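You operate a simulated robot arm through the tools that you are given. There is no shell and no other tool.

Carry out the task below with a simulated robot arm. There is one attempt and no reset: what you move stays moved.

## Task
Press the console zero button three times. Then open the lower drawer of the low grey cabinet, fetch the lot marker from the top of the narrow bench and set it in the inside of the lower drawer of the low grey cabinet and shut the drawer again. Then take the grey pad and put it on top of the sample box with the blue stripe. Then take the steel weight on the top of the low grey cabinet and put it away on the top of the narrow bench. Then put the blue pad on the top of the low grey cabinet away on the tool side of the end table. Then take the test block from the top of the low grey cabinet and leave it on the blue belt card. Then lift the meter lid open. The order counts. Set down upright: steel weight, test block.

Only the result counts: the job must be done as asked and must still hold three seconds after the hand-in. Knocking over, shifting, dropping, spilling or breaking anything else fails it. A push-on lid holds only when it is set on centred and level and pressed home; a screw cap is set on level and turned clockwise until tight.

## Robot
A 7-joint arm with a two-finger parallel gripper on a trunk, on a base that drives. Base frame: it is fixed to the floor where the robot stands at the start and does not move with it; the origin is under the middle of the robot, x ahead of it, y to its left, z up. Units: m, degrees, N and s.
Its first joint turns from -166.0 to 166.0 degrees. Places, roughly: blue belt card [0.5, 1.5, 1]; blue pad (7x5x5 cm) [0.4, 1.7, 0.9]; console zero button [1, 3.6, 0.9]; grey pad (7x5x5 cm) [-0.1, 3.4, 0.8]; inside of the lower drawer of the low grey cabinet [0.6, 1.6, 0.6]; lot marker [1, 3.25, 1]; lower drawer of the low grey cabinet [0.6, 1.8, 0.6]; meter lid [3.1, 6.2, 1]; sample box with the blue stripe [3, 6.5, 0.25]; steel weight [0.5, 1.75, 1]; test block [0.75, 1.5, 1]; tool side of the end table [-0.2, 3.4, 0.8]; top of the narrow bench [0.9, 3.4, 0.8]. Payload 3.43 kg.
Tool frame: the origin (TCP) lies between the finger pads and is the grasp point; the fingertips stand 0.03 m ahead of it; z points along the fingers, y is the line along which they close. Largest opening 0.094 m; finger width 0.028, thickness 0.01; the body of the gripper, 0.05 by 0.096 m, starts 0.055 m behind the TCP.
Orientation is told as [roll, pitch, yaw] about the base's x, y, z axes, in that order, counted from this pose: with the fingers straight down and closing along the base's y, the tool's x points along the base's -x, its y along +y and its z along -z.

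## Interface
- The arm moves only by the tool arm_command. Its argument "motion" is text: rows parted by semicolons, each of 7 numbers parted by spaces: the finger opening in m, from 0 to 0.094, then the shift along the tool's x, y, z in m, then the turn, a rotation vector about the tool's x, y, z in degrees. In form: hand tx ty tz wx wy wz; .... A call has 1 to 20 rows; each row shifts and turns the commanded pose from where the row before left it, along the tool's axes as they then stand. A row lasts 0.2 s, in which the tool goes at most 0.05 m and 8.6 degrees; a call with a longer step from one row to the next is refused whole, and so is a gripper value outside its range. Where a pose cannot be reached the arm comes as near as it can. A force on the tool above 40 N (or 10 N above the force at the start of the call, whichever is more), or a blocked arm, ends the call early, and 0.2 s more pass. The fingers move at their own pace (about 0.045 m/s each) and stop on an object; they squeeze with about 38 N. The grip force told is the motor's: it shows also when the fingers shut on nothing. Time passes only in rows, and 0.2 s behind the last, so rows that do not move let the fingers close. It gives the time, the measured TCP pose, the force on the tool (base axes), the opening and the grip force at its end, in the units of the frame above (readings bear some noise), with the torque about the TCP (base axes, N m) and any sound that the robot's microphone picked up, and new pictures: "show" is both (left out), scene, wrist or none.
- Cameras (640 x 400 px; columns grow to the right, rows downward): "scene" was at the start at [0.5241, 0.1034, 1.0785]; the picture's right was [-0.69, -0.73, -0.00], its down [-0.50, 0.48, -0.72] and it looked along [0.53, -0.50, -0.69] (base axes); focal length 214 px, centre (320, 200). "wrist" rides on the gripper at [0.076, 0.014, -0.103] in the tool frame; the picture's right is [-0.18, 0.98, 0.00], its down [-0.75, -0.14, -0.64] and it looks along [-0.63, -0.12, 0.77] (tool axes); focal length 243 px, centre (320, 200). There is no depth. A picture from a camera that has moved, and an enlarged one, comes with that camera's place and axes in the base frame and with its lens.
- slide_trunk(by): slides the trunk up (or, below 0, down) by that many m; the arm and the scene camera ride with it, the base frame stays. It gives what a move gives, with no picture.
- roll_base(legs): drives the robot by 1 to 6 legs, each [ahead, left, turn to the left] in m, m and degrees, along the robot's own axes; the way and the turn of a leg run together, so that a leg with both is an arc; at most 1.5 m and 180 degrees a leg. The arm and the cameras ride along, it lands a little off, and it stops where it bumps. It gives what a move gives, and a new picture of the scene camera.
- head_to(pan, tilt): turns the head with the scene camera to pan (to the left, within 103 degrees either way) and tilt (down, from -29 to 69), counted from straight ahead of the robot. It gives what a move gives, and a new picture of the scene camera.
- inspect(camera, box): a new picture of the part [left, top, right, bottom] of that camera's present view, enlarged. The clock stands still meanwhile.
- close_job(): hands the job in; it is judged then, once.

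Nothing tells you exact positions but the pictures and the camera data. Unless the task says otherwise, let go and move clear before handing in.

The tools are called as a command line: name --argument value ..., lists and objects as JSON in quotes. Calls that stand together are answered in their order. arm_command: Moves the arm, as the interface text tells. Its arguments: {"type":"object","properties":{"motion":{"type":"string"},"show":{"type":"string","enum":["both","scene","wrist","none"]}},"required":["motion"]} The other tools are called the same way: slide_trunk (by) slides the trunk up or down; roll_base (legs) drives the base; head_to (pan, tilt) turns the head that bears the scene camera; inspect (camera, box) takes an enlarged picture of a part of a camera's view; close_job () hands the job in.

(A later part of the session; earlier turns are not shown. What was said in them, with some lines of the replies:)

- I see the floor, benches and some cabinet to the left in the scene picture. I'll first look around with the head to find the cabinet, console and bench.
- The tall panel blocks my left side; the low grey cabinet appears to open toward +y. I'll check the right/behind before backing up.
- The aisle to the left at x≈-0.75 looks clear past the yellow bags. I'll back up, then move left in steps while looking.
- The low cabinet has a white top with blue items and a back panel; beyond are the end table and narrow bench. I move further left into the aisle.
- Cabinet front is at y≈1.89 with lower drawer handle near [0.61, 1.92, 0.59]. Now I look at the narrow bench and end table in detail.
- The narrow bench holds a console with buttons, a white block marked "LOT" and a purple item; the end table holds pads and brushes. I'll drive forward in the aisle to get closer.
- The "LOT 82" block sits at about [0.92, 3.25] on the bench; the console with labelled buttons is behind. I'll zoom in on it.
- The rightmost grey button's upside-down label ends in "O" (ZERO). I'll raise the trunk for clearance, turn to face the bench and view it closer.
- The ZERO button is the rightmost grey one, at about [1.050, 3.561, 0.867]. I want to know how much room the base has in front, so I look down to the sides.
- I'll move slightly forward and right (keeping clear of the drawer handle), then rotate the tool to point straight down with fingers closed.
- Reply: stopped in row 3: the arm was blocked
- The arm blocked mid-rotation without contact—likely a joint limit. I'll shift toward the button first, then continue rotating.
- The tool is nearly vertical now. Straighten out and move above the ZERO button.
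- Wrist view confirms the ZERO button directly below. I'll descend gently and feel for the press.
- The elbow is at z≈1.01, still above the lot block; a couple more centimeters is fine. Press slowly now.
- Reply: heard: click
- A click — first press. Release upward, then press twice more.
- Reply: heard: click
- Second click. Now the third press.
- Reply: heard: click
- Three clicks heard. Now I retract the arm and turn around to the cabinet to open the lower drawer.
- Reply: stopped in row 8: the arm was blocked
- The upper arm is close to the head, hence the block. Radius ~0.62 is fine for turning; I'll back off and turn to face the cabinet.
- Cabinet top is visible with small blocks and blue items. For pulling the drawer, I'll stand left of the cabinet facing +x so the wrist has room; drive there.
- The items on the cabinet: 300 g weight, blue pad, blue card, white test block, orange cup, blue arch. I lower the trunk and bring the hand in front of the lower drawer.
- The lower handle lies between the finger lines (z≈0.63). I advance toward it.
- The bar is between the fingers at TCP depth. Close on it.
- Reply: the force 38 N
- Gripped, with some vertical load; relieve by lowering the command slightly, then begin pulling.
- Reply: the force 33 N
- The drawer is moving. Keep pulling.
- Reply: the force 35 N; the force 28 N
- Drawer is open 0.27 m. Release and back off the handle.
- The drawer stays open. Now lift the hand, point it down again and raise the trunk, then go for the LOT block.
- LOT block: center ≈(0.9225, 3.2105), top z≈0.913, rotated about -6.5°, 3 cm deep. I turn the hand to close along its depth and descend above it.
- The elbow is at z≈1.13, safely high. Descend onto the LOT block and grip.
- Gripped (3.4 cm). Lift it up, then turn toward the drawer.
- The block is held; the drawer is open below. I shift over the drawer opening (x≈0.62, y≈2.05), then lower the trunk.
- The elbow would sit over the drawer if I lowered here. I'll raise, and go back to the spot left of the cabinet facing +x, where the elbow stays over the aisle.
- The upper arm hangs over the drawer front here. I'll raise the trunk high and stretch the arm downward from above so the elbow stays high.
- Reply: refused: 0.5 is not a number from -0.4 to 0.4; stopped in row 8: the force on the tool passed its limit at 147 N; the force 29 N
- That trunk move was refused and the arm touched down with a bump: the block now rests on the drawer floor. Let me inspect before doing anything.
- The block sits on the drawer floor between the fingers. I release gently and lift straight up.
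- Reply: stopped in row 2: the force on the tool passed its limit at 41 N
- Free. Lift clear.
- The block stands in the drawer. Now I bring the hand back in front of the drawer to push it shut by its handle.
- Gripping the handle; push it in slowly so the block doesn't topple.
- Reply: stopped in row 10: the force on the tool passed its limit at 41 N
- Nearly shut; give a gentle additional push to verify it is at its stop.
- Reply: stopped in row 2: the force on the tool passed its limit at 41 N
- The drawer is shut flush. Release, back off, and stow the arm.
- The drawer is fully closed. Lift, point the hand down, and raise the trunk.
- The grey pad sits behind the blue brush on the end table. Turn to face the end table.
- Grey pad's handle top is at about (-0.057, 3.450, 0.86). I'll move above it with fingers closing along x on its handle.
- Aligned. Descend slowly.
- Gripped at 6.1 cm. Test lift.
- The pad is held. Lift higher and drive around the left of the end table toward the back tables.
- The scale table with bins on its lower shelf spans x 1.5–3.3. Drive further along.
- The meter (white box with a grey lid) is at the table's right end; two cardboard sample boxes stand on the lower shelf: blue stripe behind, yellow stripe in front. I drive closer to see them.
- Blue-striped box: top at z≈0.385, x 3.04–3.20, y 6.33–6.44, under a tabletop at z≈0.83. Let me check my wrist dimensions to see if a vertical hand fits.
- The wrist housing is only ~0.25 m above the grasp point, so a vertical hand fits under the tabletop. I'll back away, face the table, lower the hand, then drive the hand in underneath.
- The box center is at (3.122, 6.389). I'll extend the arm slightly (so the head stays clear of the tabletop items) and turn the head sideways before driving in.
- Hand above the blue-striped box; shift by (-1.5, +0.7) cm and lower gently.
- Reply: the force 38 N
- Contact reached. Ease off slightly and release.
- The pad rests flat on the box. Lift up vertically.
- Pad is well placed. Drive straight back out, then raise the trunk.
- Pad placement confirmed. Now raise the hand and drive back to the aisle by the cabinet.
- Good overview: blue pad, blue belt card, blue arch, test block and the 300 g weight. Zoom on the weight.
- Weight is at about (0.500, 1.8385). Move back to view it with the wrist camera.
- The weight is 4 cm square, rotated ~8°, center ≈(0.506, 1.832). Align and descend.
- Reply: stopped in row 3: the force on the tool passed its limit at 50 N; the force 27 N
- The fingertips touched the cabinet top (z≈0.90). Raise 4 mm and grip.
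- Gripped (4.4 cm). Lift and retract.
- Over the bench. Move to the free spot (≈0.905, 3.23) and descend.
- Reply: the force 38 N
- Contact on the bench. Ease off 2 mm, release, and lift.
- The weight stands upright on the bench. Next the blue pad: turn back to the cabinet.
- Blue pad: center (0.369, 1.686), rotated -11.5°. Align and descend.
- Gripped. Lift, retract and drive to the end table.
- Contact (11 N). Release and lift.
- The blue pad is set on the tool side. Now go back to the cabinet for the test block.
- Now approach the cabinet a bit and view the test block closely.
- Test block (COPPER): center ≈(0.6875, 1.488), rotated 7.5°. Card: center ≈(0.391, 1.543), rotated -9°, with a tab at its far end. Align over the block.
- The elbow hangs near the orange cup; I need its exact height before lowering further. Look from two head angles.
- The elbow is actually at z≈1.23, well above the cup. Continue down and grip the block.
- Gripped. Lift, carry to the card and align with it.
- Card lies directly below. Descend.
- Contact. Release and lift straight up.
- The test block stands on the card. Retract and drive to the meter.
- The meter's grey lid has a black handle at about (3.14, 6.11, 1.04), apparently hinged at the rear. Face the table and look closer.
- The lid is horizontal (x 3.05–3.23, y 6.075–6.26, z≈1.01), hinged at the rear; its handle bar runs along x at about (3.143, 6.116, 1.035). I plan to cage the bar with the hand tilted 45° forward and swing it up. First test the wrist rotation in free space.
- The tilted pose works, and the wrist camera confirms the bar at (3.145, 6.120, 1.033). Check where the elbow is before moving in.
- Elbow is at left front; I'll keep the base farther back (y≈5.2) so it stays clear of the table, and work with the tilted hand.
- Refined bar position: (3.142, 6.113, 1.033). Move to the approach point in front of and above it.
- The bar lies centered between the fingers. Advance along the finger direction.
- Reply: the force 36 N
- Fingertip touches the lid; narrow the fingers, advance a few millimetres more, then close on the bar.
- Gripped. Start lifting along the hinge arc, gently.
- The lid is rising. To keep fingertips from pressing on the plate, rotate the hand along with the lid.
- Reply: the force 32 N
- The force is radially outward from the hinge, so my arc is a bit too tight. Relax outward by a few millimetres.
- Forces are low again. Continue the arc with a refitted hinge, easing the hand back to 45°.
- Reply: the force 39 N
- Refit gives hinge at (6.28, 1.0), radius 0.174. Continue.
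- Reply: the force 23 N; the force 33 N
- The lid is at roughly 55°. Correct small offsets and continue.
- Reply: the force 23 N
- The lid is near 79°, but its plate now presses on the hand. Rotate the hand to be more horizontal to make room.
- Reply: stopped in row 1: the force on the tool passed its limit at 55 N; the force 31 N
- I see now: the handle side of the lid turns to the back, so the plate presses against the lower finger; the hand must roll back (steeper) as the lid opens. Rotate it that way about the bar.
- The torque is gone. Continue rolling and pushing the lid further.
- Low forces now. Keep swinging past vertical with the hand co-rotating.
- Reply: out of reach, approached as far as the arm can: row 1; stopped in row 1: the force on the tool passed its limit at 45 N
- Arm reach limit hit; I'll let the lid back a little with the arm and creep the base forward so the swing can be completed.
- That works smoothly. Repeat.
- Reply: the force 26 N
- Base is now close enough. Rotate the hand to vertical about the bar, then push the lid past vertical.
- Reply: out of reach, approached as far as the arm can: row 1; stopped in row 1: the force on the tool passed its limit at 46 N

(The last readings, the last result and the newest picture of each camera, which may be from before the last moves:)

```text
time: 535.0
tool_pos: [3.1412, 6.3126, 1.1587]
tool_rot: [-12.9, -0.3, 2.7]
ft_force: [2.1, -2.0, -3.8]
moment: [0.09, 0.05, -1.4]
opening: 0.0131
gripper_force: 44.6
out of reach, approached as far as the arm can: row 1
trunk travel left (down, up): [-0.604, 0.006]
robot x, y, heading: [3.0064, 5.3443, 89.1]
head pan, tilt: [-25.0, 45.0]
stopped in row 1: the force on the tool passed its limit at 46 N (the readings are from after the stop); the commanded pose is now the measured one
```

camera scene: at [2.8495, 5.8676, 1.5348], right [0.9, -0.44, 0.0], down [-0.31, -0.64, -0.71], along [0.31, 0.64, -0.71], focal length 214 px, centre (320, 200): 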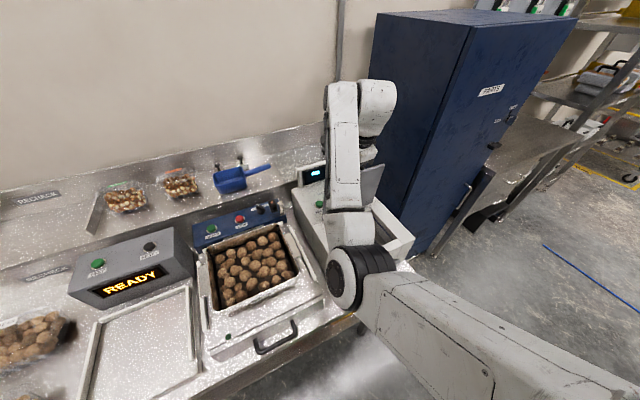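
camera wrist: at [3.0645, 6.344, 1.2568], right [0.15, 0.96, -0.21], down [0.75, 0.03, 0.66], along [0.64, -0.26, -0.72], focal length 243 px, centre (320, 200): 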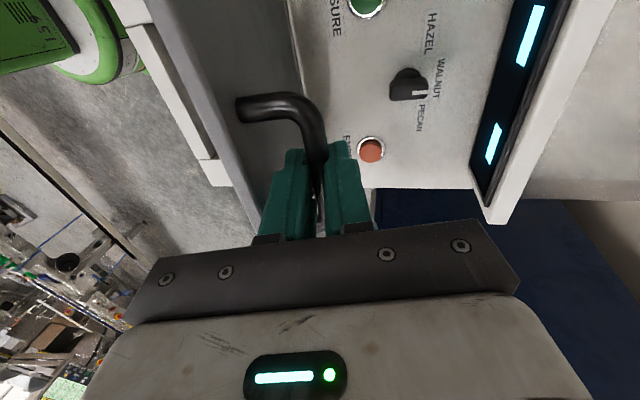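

roll_base --legs '[[0.02, 0, 0]]'

inspect --camera "wrist" --box '[0, 0, 640, 400]'

```text
time: 535.9
tool_pos: [3.1427, 6.326, 1.1519]
tool_rot: [-14.2, 0.1, 2.6]
ft_force: [-0.7, -0.4, -0.4]
moment: [-0.03, -0.31, -1.36]
opening: 0.0128
gripper_force: 45.1
trunk travel left (down, up): [-0.604, 0.006]
robot x, y, heading: [3.0058, 5.3661, 88.8]
head pan, tilt: [-25.0, 45.0]
stopped in leg 1: the force on the tool passed its limit at 52 N (the readings are from after the stop); the commanded pose is now the measured one
camera scene: at [2.852, 5.8852, 1.5353], right [0.9, -0.44, 0.0], down [-0.31, -0.64, -0.71], along [0.31, 0.64, -0.71], focal length 214 px, centre (320, 200)
```

scene: 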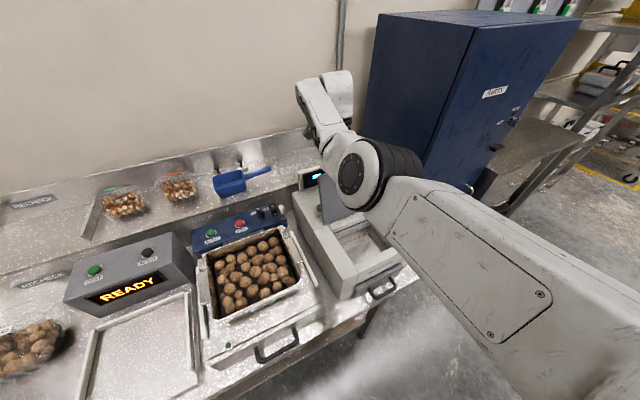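

```text
1.00 times, centred on (320, 200) of wrist (not enlarged: the box is as wide or as high as the picture)
camera zoom: at [3.0638, 6.3629, 1.2493], right [0.14, 0.96, -0.24], down [0.75, 0.05, 0.66], along [0.64, -0.27, -0.71], focal length 243 px, centre (320, 200)
```

zoom: 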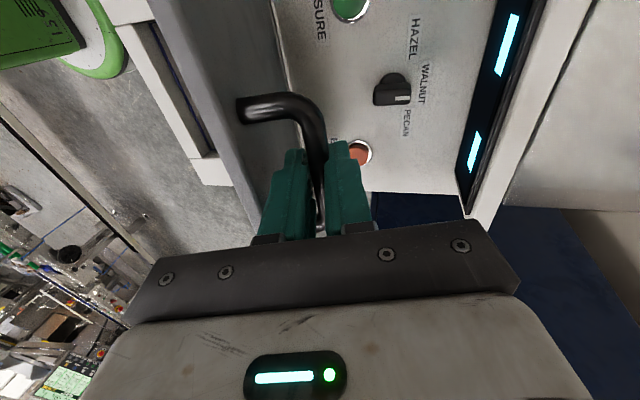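

The lid is past vertical. Loosen the fingers slightly and see whether it stays.

arm_command --motion "0.018 0 0 0 0 0 0; 0.022 0 0 0 0 0 0; 0.022 0 0 0 0 0 0; 0.022 0 0 0 0 0 0; 0.022 0 0 0 0 0 0" --show "wrist"

```text
time: 537.1
tool_pos: [3.1421, 6.3265, 1.153]
tool_rot: [-14.1, 0.2, 2.7]
ft_force: [0.6, -0.9, 0.2]
moment: [0.03, 0.02, 0.02]
opening: 0.022
gripper_force: 0.1
trunk travel left (down, up): [-0.604, 0.006]
robot x, y, heading: [3.0039, 5.3668, 89.2]
head pan, tilt: [-25.0, 45.0]
camera wrist: at [3.0637, 6.3628, 1.2493], right [0.14, 0.96, -0.24], down [0.75, 0.06, 0.66], along [0.64, -0.27, -0.72], focal length 243 px, centre (320, 200)
```

wrist: 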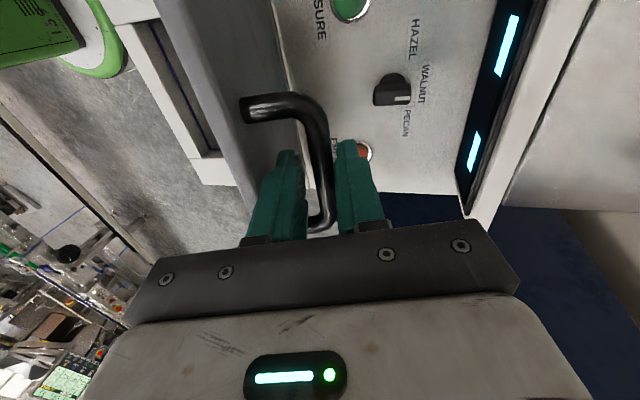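

Forces are zero with the fingers loose, so the lid holds. I'm near the reach limit, so first creep the base a bit closer (same trick) to be able to withdraw cleanly.

arm_command --motion "0.0 0 0 0 0 0 0; 0.0 0 0 0 0 0 0; 0.0 0 -0.0105 -0.0008 -3 0 0; 0.0 0 -0.0105 -0.001 -3 0 0; 0.0 0 0 0 0 0 0" --show "none"

```text
time: 538.3
tool_pos: [3.1429, 6.3067, 1.1604]
tool_rot: [-8.0, 0.0, 2.7]
ft_force: [-2.4, 7.4, 16.9]
moment: [0.13, 0.37, -1.39]
opening: 0.0129
gripper_force: 44.9
trunk travel left (down, up): [-0.604, 0.006]
robot x, y, heading: [3.0067, 5.3645, 88.8]
head pan, tilt: [-25.0, 45.0]
```

roll_base --legs '[[0.02, 0, 0]]'

arm_command --motion "0.0 0 -0.0105 -0.0015 0 0 0; 0.0 0 -0.0105 -0.0015 0 0 0; 0.0 0 0 0 0 0 0" --show "none"

```text
time: 539.1
tool_pos: [3.1423, 6.3253, 1.1532]
tool_rot: [-8.6, 0.3, 2.8]
ft_force: [-6.2, -19.7, -37.7]
moment: [-0.07, -0.1, -1.29]
opening: 0.0127
gripper_force: 45.4
trunk travel left (down, up): [-0.604, 0.006]
robot x, y, heading: [3.004, 5.3828, 89.3]
head pan, tilt: [-25.0, 45.0]
camera scene: at [2.8523, 5.906, 1.5343], right [0.9, -0.44, 0.0], down [-0.31, -0.64, -0.71], along [0.31, 0.63, -0.71], focal length 214 px, centre (320, 200)
```

scene: 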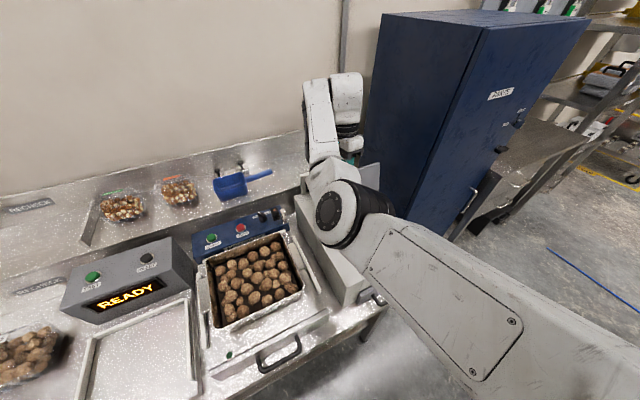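

```text
time: 539.9
tool_pos: [3.1427, 6.3048, 1.1631]
tool_rot: [-8.4, 0.3, 2.8]
ft_force: [-6.1, 5.7, 14.4]
moment: [0.09, 0.77, -1.44]
opening: 0.0128
gripper_force: 45.0
trunk travel left (down, up): [-0.604, 0.006]
robot x, y, heading: [3.0077, 5.3862, 88.9]
head pan, tilt: [-25.0, 45.0]
```

roll_base --legs '[[0.02, 0, 0]]'

```text
time: 541.2
tool_pos: [3.1419, 6.3218, 1.1565]
tool_rot: [-9.3, 0.6, 2.5]
ft_force: [-1.8, -0.3, -0.9]
moment: [0.01, -0.24, -1.36]
opening: 0.0128
gripper_force: 45.0
trunk travel left (down, up): [-0.604, 0.006]
robot x, y, heading: [3.0086, 5.4068, 89.0]
head pan, tilt: [-25.0, 45.0]
stopped in leg 1: the force on the tool passed its limit at 42 N (the readings are from after the stop); the commanded pose is now the measured one
camera scene: at [2.8523, 5.9252, 1.5354], right [0.9, -0.44, 0.0], down [-0.31, -0.64, -0.71], along [0.31, 0.64, -0.71], focal length 214 px, centre (320, 200)
```

scene: 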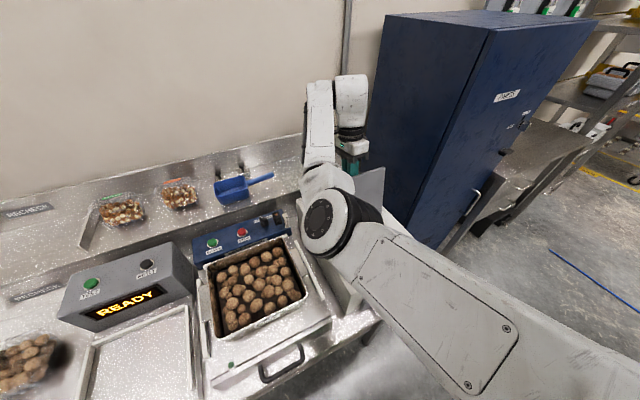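

arm_command --motion "0.0 0 0.0055 0.0015 2.5 0 0; 0.0 0 0.0055 0.0017 2.5 0 0; 0.0 0 0 0 0 0 0" --show "none"

```text
time: 542.0
tool_pos: [3.1427, 6.3293, 1.1525]
tool_rot: [-14.5, 0.6, 2.6]
ft_force: [-1.2, -29.4, 13.5]
moment: [-0.36, 0.08, -1.39]
opening: 0.0131
gripper_force: 44.7
trunk travel left (down, up): [-0.604, 0.006]
robot x, y, heading: [3.0078, 5.4065, 88.8]
head pan, tilt: [-25.0, 45.0]
```

The lid is at its stop. Relax, open the fingers a little, and withdraw along the finger direction.

arm_command --motion "0.0 0 -0.003 0 0 0 0; 0.02 0 0 0 0 0 0; 0.023 0 0 0 0 0 0; 0.023 0 0 0 0 0 0; 0.023 0 0 0 0 0 0" --show "wrist"

```text
time: 543.2
tool_pos: [3.1415, 6.3292, 1.1514]
tool_rot: [-14.1, 0.8, 2.7]
ft_force: [-0.2, -0.7, 0.1]
moment: [0.01, 0.02, 0.0]
opening: 0.0231
gripper_force: 0.1
trunk travel left (down, up): [-0.604, 0.006]
robot x, y, heading: [3.0073, 5.4045, 89.0]
head pan, tilt: [-25.0, 45.0]
camera wrist: at [3.0648, 6.3655, 1.2487], right [0.14, 0.96, -0.24], down [0.76, 0.06, 0.65], along [0.64, -0.27, -0.72], focal length 243 px, centre (320, 200)
```

wrist: 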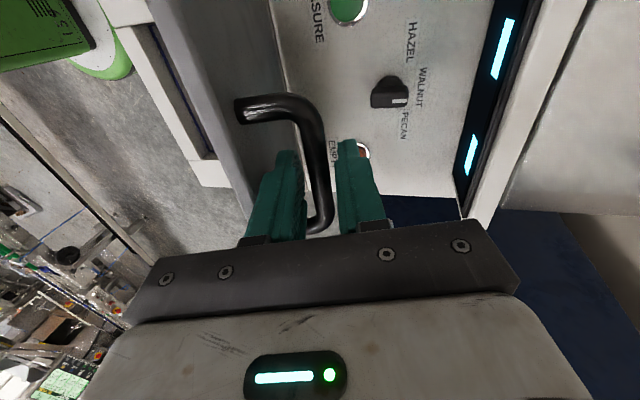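

arm_command --motion "0.023 0 -0.003 0 0 0 0; 0.023 0 0 0 0 0 0; 0.023 0 0 0 0 0 0; 0.023 0 0 0 0 0 0; 0.023 0 0 0 0 0 0" --show "none"

inspect --camera "wrist" --box '[220, 70, 420, 250]'

```text
time: 544.4
tool_pos: [3.142, 6.3256, 1.1521]
tool_rot: [-14.2, 0.6, 2.7]
ft_force: [0.7, -0.2, -0.3]
moment: [0.03, 0.0, 0.01]
opening: 0.0232
gripper_force: 0.1
trunk travel left (down, up): [-0.604, 0.006]
robot x, y, heading: [3.006, 5.4049, 89.4]
head pan, tilt: [-25.0, 45.0]
```

```text
2.22 times, centred on (320, 160) of wrist
camera zoom: at [3.0649, 6.3623, 1.2499], right [0.14, 0.96, -0.24], down [0.76, 0.06, 0.65], along [0.64, -0.27, -0.72], focal length 539 px, centre (320, 289)
```

zoom: 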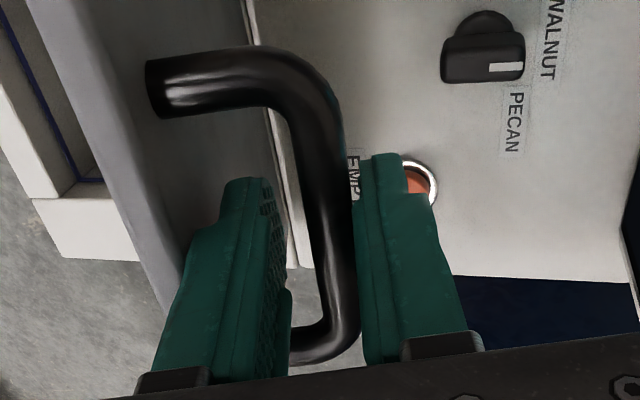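

The bar didn't follow the front finger — the lid stays open by itself. Withdraw upward along the finger axis.

arm_command --motion "0.023 0 0.0015 -0.006 0 0 0; 0.023 0 0 -0.01 0 0 0; 0.023 0 0 -0.01 0 0 0; 0.023 0 0 -0.01 0 0 0; 0.023 0 0 0 0 0 0" --show "wrist"

```text
time: 545.6
tool_pos: [3.1435, 6.3368, 1.1897]
tool_rot: [-14.2, 0.7, 2.7]
ft_force: [0.6, -0.1, 0.6]
moment: [-0.01, -0.03, 0.0]
opening: 0.0231
gripper_force: 0.0
trunk travel left (down, up): [-0.604, 0.006]
robot x, y, heading: [3.0053, 5.4049, 88.9]
head pan, tilt: [-25.0, 45.0]
camera wrist: at [3.0658, 6.3733, 1.2856], right [0.14, 0.96, -0.24], down [0.76, 0.06, 0.65], along [0.64, -0.27, -0.72], focal length 243 px, centre (320, 200)
```

wrist: 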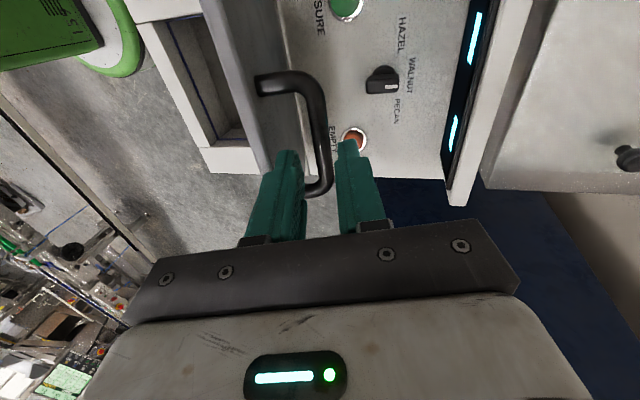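

arm_command --motion "0.023 0 0 -0.012 0 0 0; 0.023 0 0 -0.012 0 0 0; 0.023 0 0 -0.012 0 0 0; 0.023 0 0 -0.012 0 0 0; 0.023 0 0 -0.012 0 0 0; 0.023 0 0 -0.012 0 0 0; 0.023 0 0 0 0 0 0" --show "both"

```text
time: 547.2
tool_pos: [3.142, 6.354, 1.2562]
tool_rot: [-14.2, 0.7, 2.7]
ft_force: [-0.1, 0.9, -0.1]
moment: [0.0, 0.03, 0.01]
opening: 0.023
gripper_force: 0.0
trunk travel left (down, up): [-0.604, 0.006]
robot x, y, heading: [3.0045, 5.4041, 88.8]
head pan, tilt: [-25.0, 45.0]
camera scene: at [2.8525, 5.9251, 1.5352], right [0.9, -0.44, 0.0], down [-0.31, -0.64, -0.71], along [0.31, 0.64, -0.71], focal length 214 px, centre (320, 200)
camera wrist: at [3.0647, 6.39, 1.3538], right [0.14, 0.96, -0.24], down [0.76, 0.06, 0.65], along [0.64, -0.27, -0.72], focal length 243 px, centre (320, 200)
```

scene: 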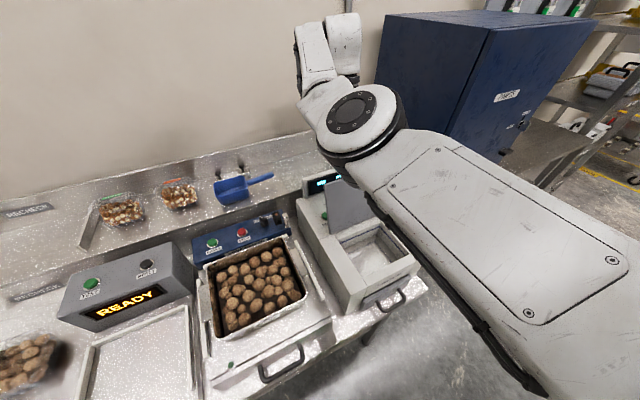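
wrist: 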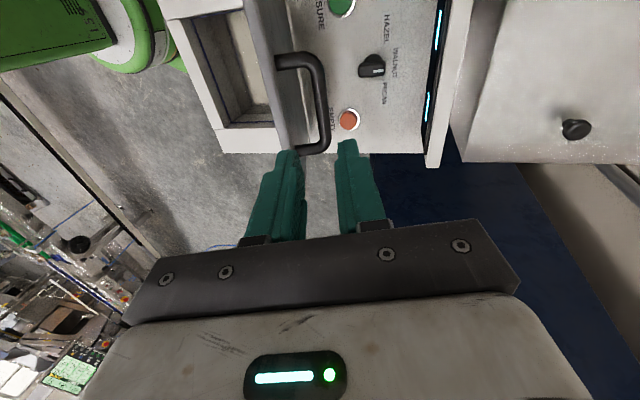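

The lid stands open on its own. Raise the hand a bit more and drive straight back.

arm_command --motion "0.023 0 0 -0.012 0 0 0; 0.023 0 0 -0.012 0 0 0; 0.023 0 0 -0.012 0 0 0; 0.023 0 0 0 0 0 0" --show "none"

```text
time: 548.2
tool_pos: [3.1424, 6.3634, 1.2929]
tool_rot: [-14.2, 0.7, 2.6]
ft_force: [-0.5, 0.2, -1.1]
moment: [0.0, -0.01, 0.03]
opening: 0.0227
gripper_force: 0.2
trunk travel left (down, up): [-0.604, 0.006]
robot x, y, heading: [3.0055, 5.4046, 88.9]
head pan, tilt: [-25.0, 45.0]
```

roll_base --legs '[[-0.45, 0, 0]]'

inspect --camera "scene" --box '[200, 80, 420, 260]'

```text
time: 551.0
tool_pos: [3.129, 5.9007, 1.2917]
tool_rot: [-14.2, 0.7, 3.1]
ft_force: [0.0, 0.2, 0.0]
moment: [-0.01, -0.01, -0.02]
opening: 0.0227
gripper_force: 0.0
trunk travel left (down, up): [-0.604, 0.006]
robot x, y, heading: [3.0032, 4.9403, 89.4]
head pan, tilt: [-25.0, 45.0]
camera scene: at [2.8418, 5.4604, 1.5352], right [0.9, -0.43, 0.0], down [-0.31, -0.64, -0.71], along [0.31, 0.64, -0.71], focal length 214 px, centre (320, 200)
```

scene: 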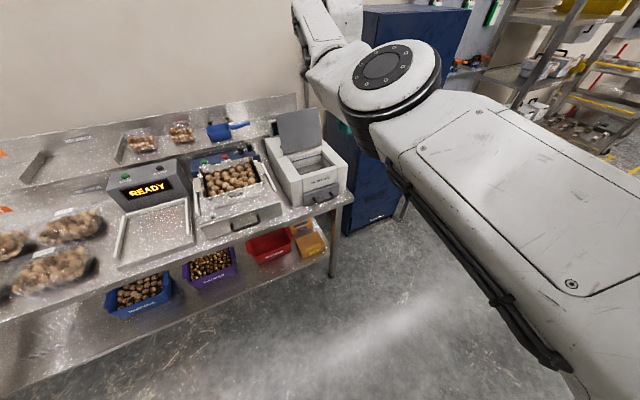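

```text
2.22 times, centred on (310, 170) of scene
camera zoom: at [2.8418, 5.4604, 1.5352], right [0.9, -0.43, 0.0], down [-0.31, -0.64, -0.71], along [0.31, 0.64, -0.71], focal length 477 px, centre (342, 267)
```

zoom: 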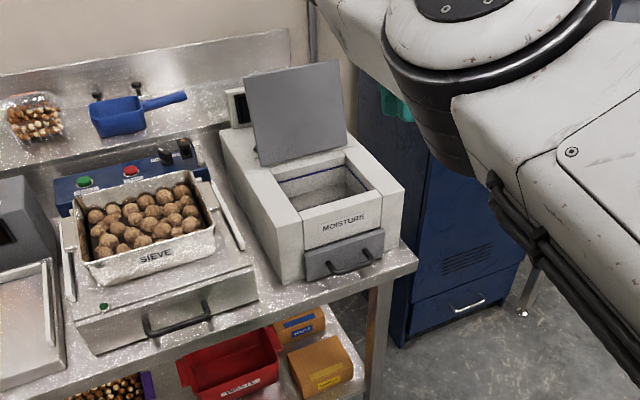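

The lid stays open. Let me double-check that the grey pad is still on the blue-striped box before handing in.

roll_base --legs '[[-0.2, 0, 0]]'

slide_trunk --by -0.3

head_to --pan -20 --tilt 25

inspect --camera "scene" --box '[200, 100, 400, 280]'

```text
time: 552.6
tool_pos: [3.1252, 5.7007, 1.2919]
tool_rot: [-14.1, 0.7, 3.3]
ft_force: [-0.3, -0.5, 0.4]
moment: [0.0, -0.01, 0.03]
opening: 0.0231
gripper_force: 0.1
trunk travel left (down, up): [-0.604, 0.006]
robot x, y, heading: [2.9963, 4.7417, 89.6]
head pan, tilt: [-25.0, 45.0]
camera scene: at [2.8386, 5.2599, 1.5352], right [0.9, -0.43, 0.0], down [-0.3, -0.64, -0.71], along [0.3, 0.64, -0.71], focal length 214 px, centre (320, 200)
```

scene: 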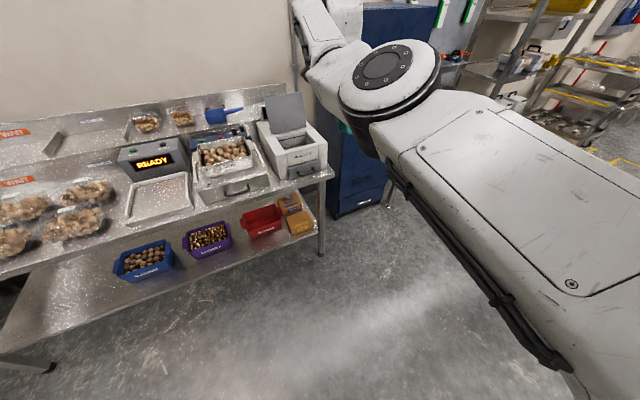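

```text
time: 555.6
tool_pos: [3.1231, 5.7003, 0.9928]
tool_rot: [-14.2, 0.7, 3.3]
ft_force: [0.2, 0.3, -0.4]
moment: [0.04, 0.02, -0.06]
opening: 0.0235
gripper_force: 0.0
trunk travel left (down, up): [-0.304, 0.306]
robot x, y, heading: [2.9957, 4.7418, 89.4]
head pan, tilt: [-25.0, 45.0]
```

```text
time: 556.4
tool_pos: [3.1245, 5.7009, 0.992]
tool_rot: [-14.2, 0.7, 3.3]
ft_force: [-0.6, -0.6, 0.0]
moment: [0.02, 0.01, -0.01]
opening: 0.023
gripper_force: 0.0
trunk travel left (down, up): [-0.304, 0.306]
robot x, y, heading: [2.994, 4.7419, 89.5]
head pan, tilt: [-20.0, 25.0]
camera scene: at [2.8359, 5.2728, 1.2657], right [0.94, -0.35, 0.0], down [-0.15, -0.4, -0.91], along [0.32, 0.85, -0.42], focal length 214 px, centre (320, 200)
```

scene: 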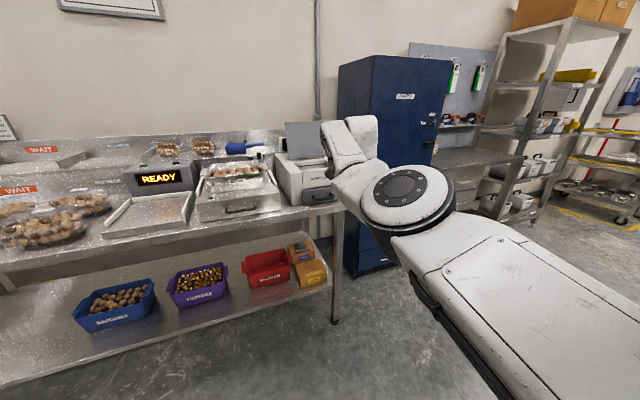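

```text
2.22 times, centred on (300, 190) of scene
camera zoom: at [2.8359, 5.2728, 1.2657], right [0.94, -0.35, 0.0], down [-0.15, -0.4, -0.91], along [0.32, 0.85, -0.42], focal length 477 px, centre (364, 222)
```

zoom: 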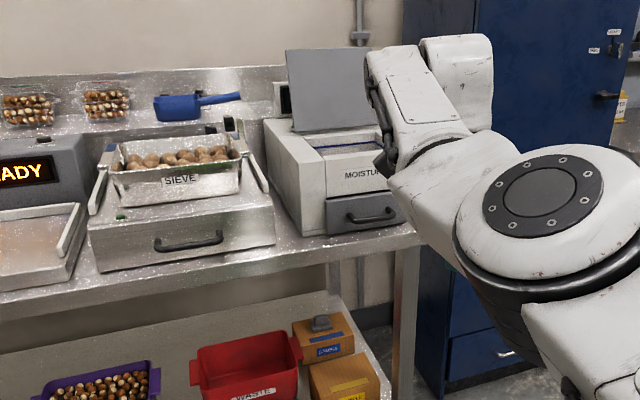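

The grey pad sits on the blue-striped box, and the meter lid stays open. From earlier checks, the drawer is shut with the marker inside, and the weight, blue pad and test block are in place. The hand is clear of everything, so I'm handing in the job.

close_job

```text
The job is handed in.
```

I did all the steps in the order given and handed the job in; no verdict has come back yet.

| Step | Result |
|---|---|
| Console zero button | Pressed three times; I heard a click each time. |
| Lot marker | Standing in the lower drawer of the grey cabinet when I closed it. The drawer is flush and at its stop, and I haven't seen the marker since. |
| Grey pad | On top of the sample box with the blue stripe; I checked it again just before handing in. |
| Steel weight (300 g) | Upright on the narrow bench, in the spot where the lot marker had been. |
| Blue pad | On the tool side of the end table, where the grey pad had been. |
| Test block (COPPER) | Upright on the blue belt card. |
| Meter lid | Open past vertical and staying open without the hand. |

**Harder contacts:**
- **Drawer:** the marker hit the drawer floor with a peak of 147 N. I had queued the arm move behind a trunk lift that was refused. I saw no damage, and the marker was still standing afterwards.
- **Cabinet top:** the fingertips touched it once at about 50 N before I gripped the weight.
- **Meter lid:** forces reached about 55 N a few times as I swung the lid open.
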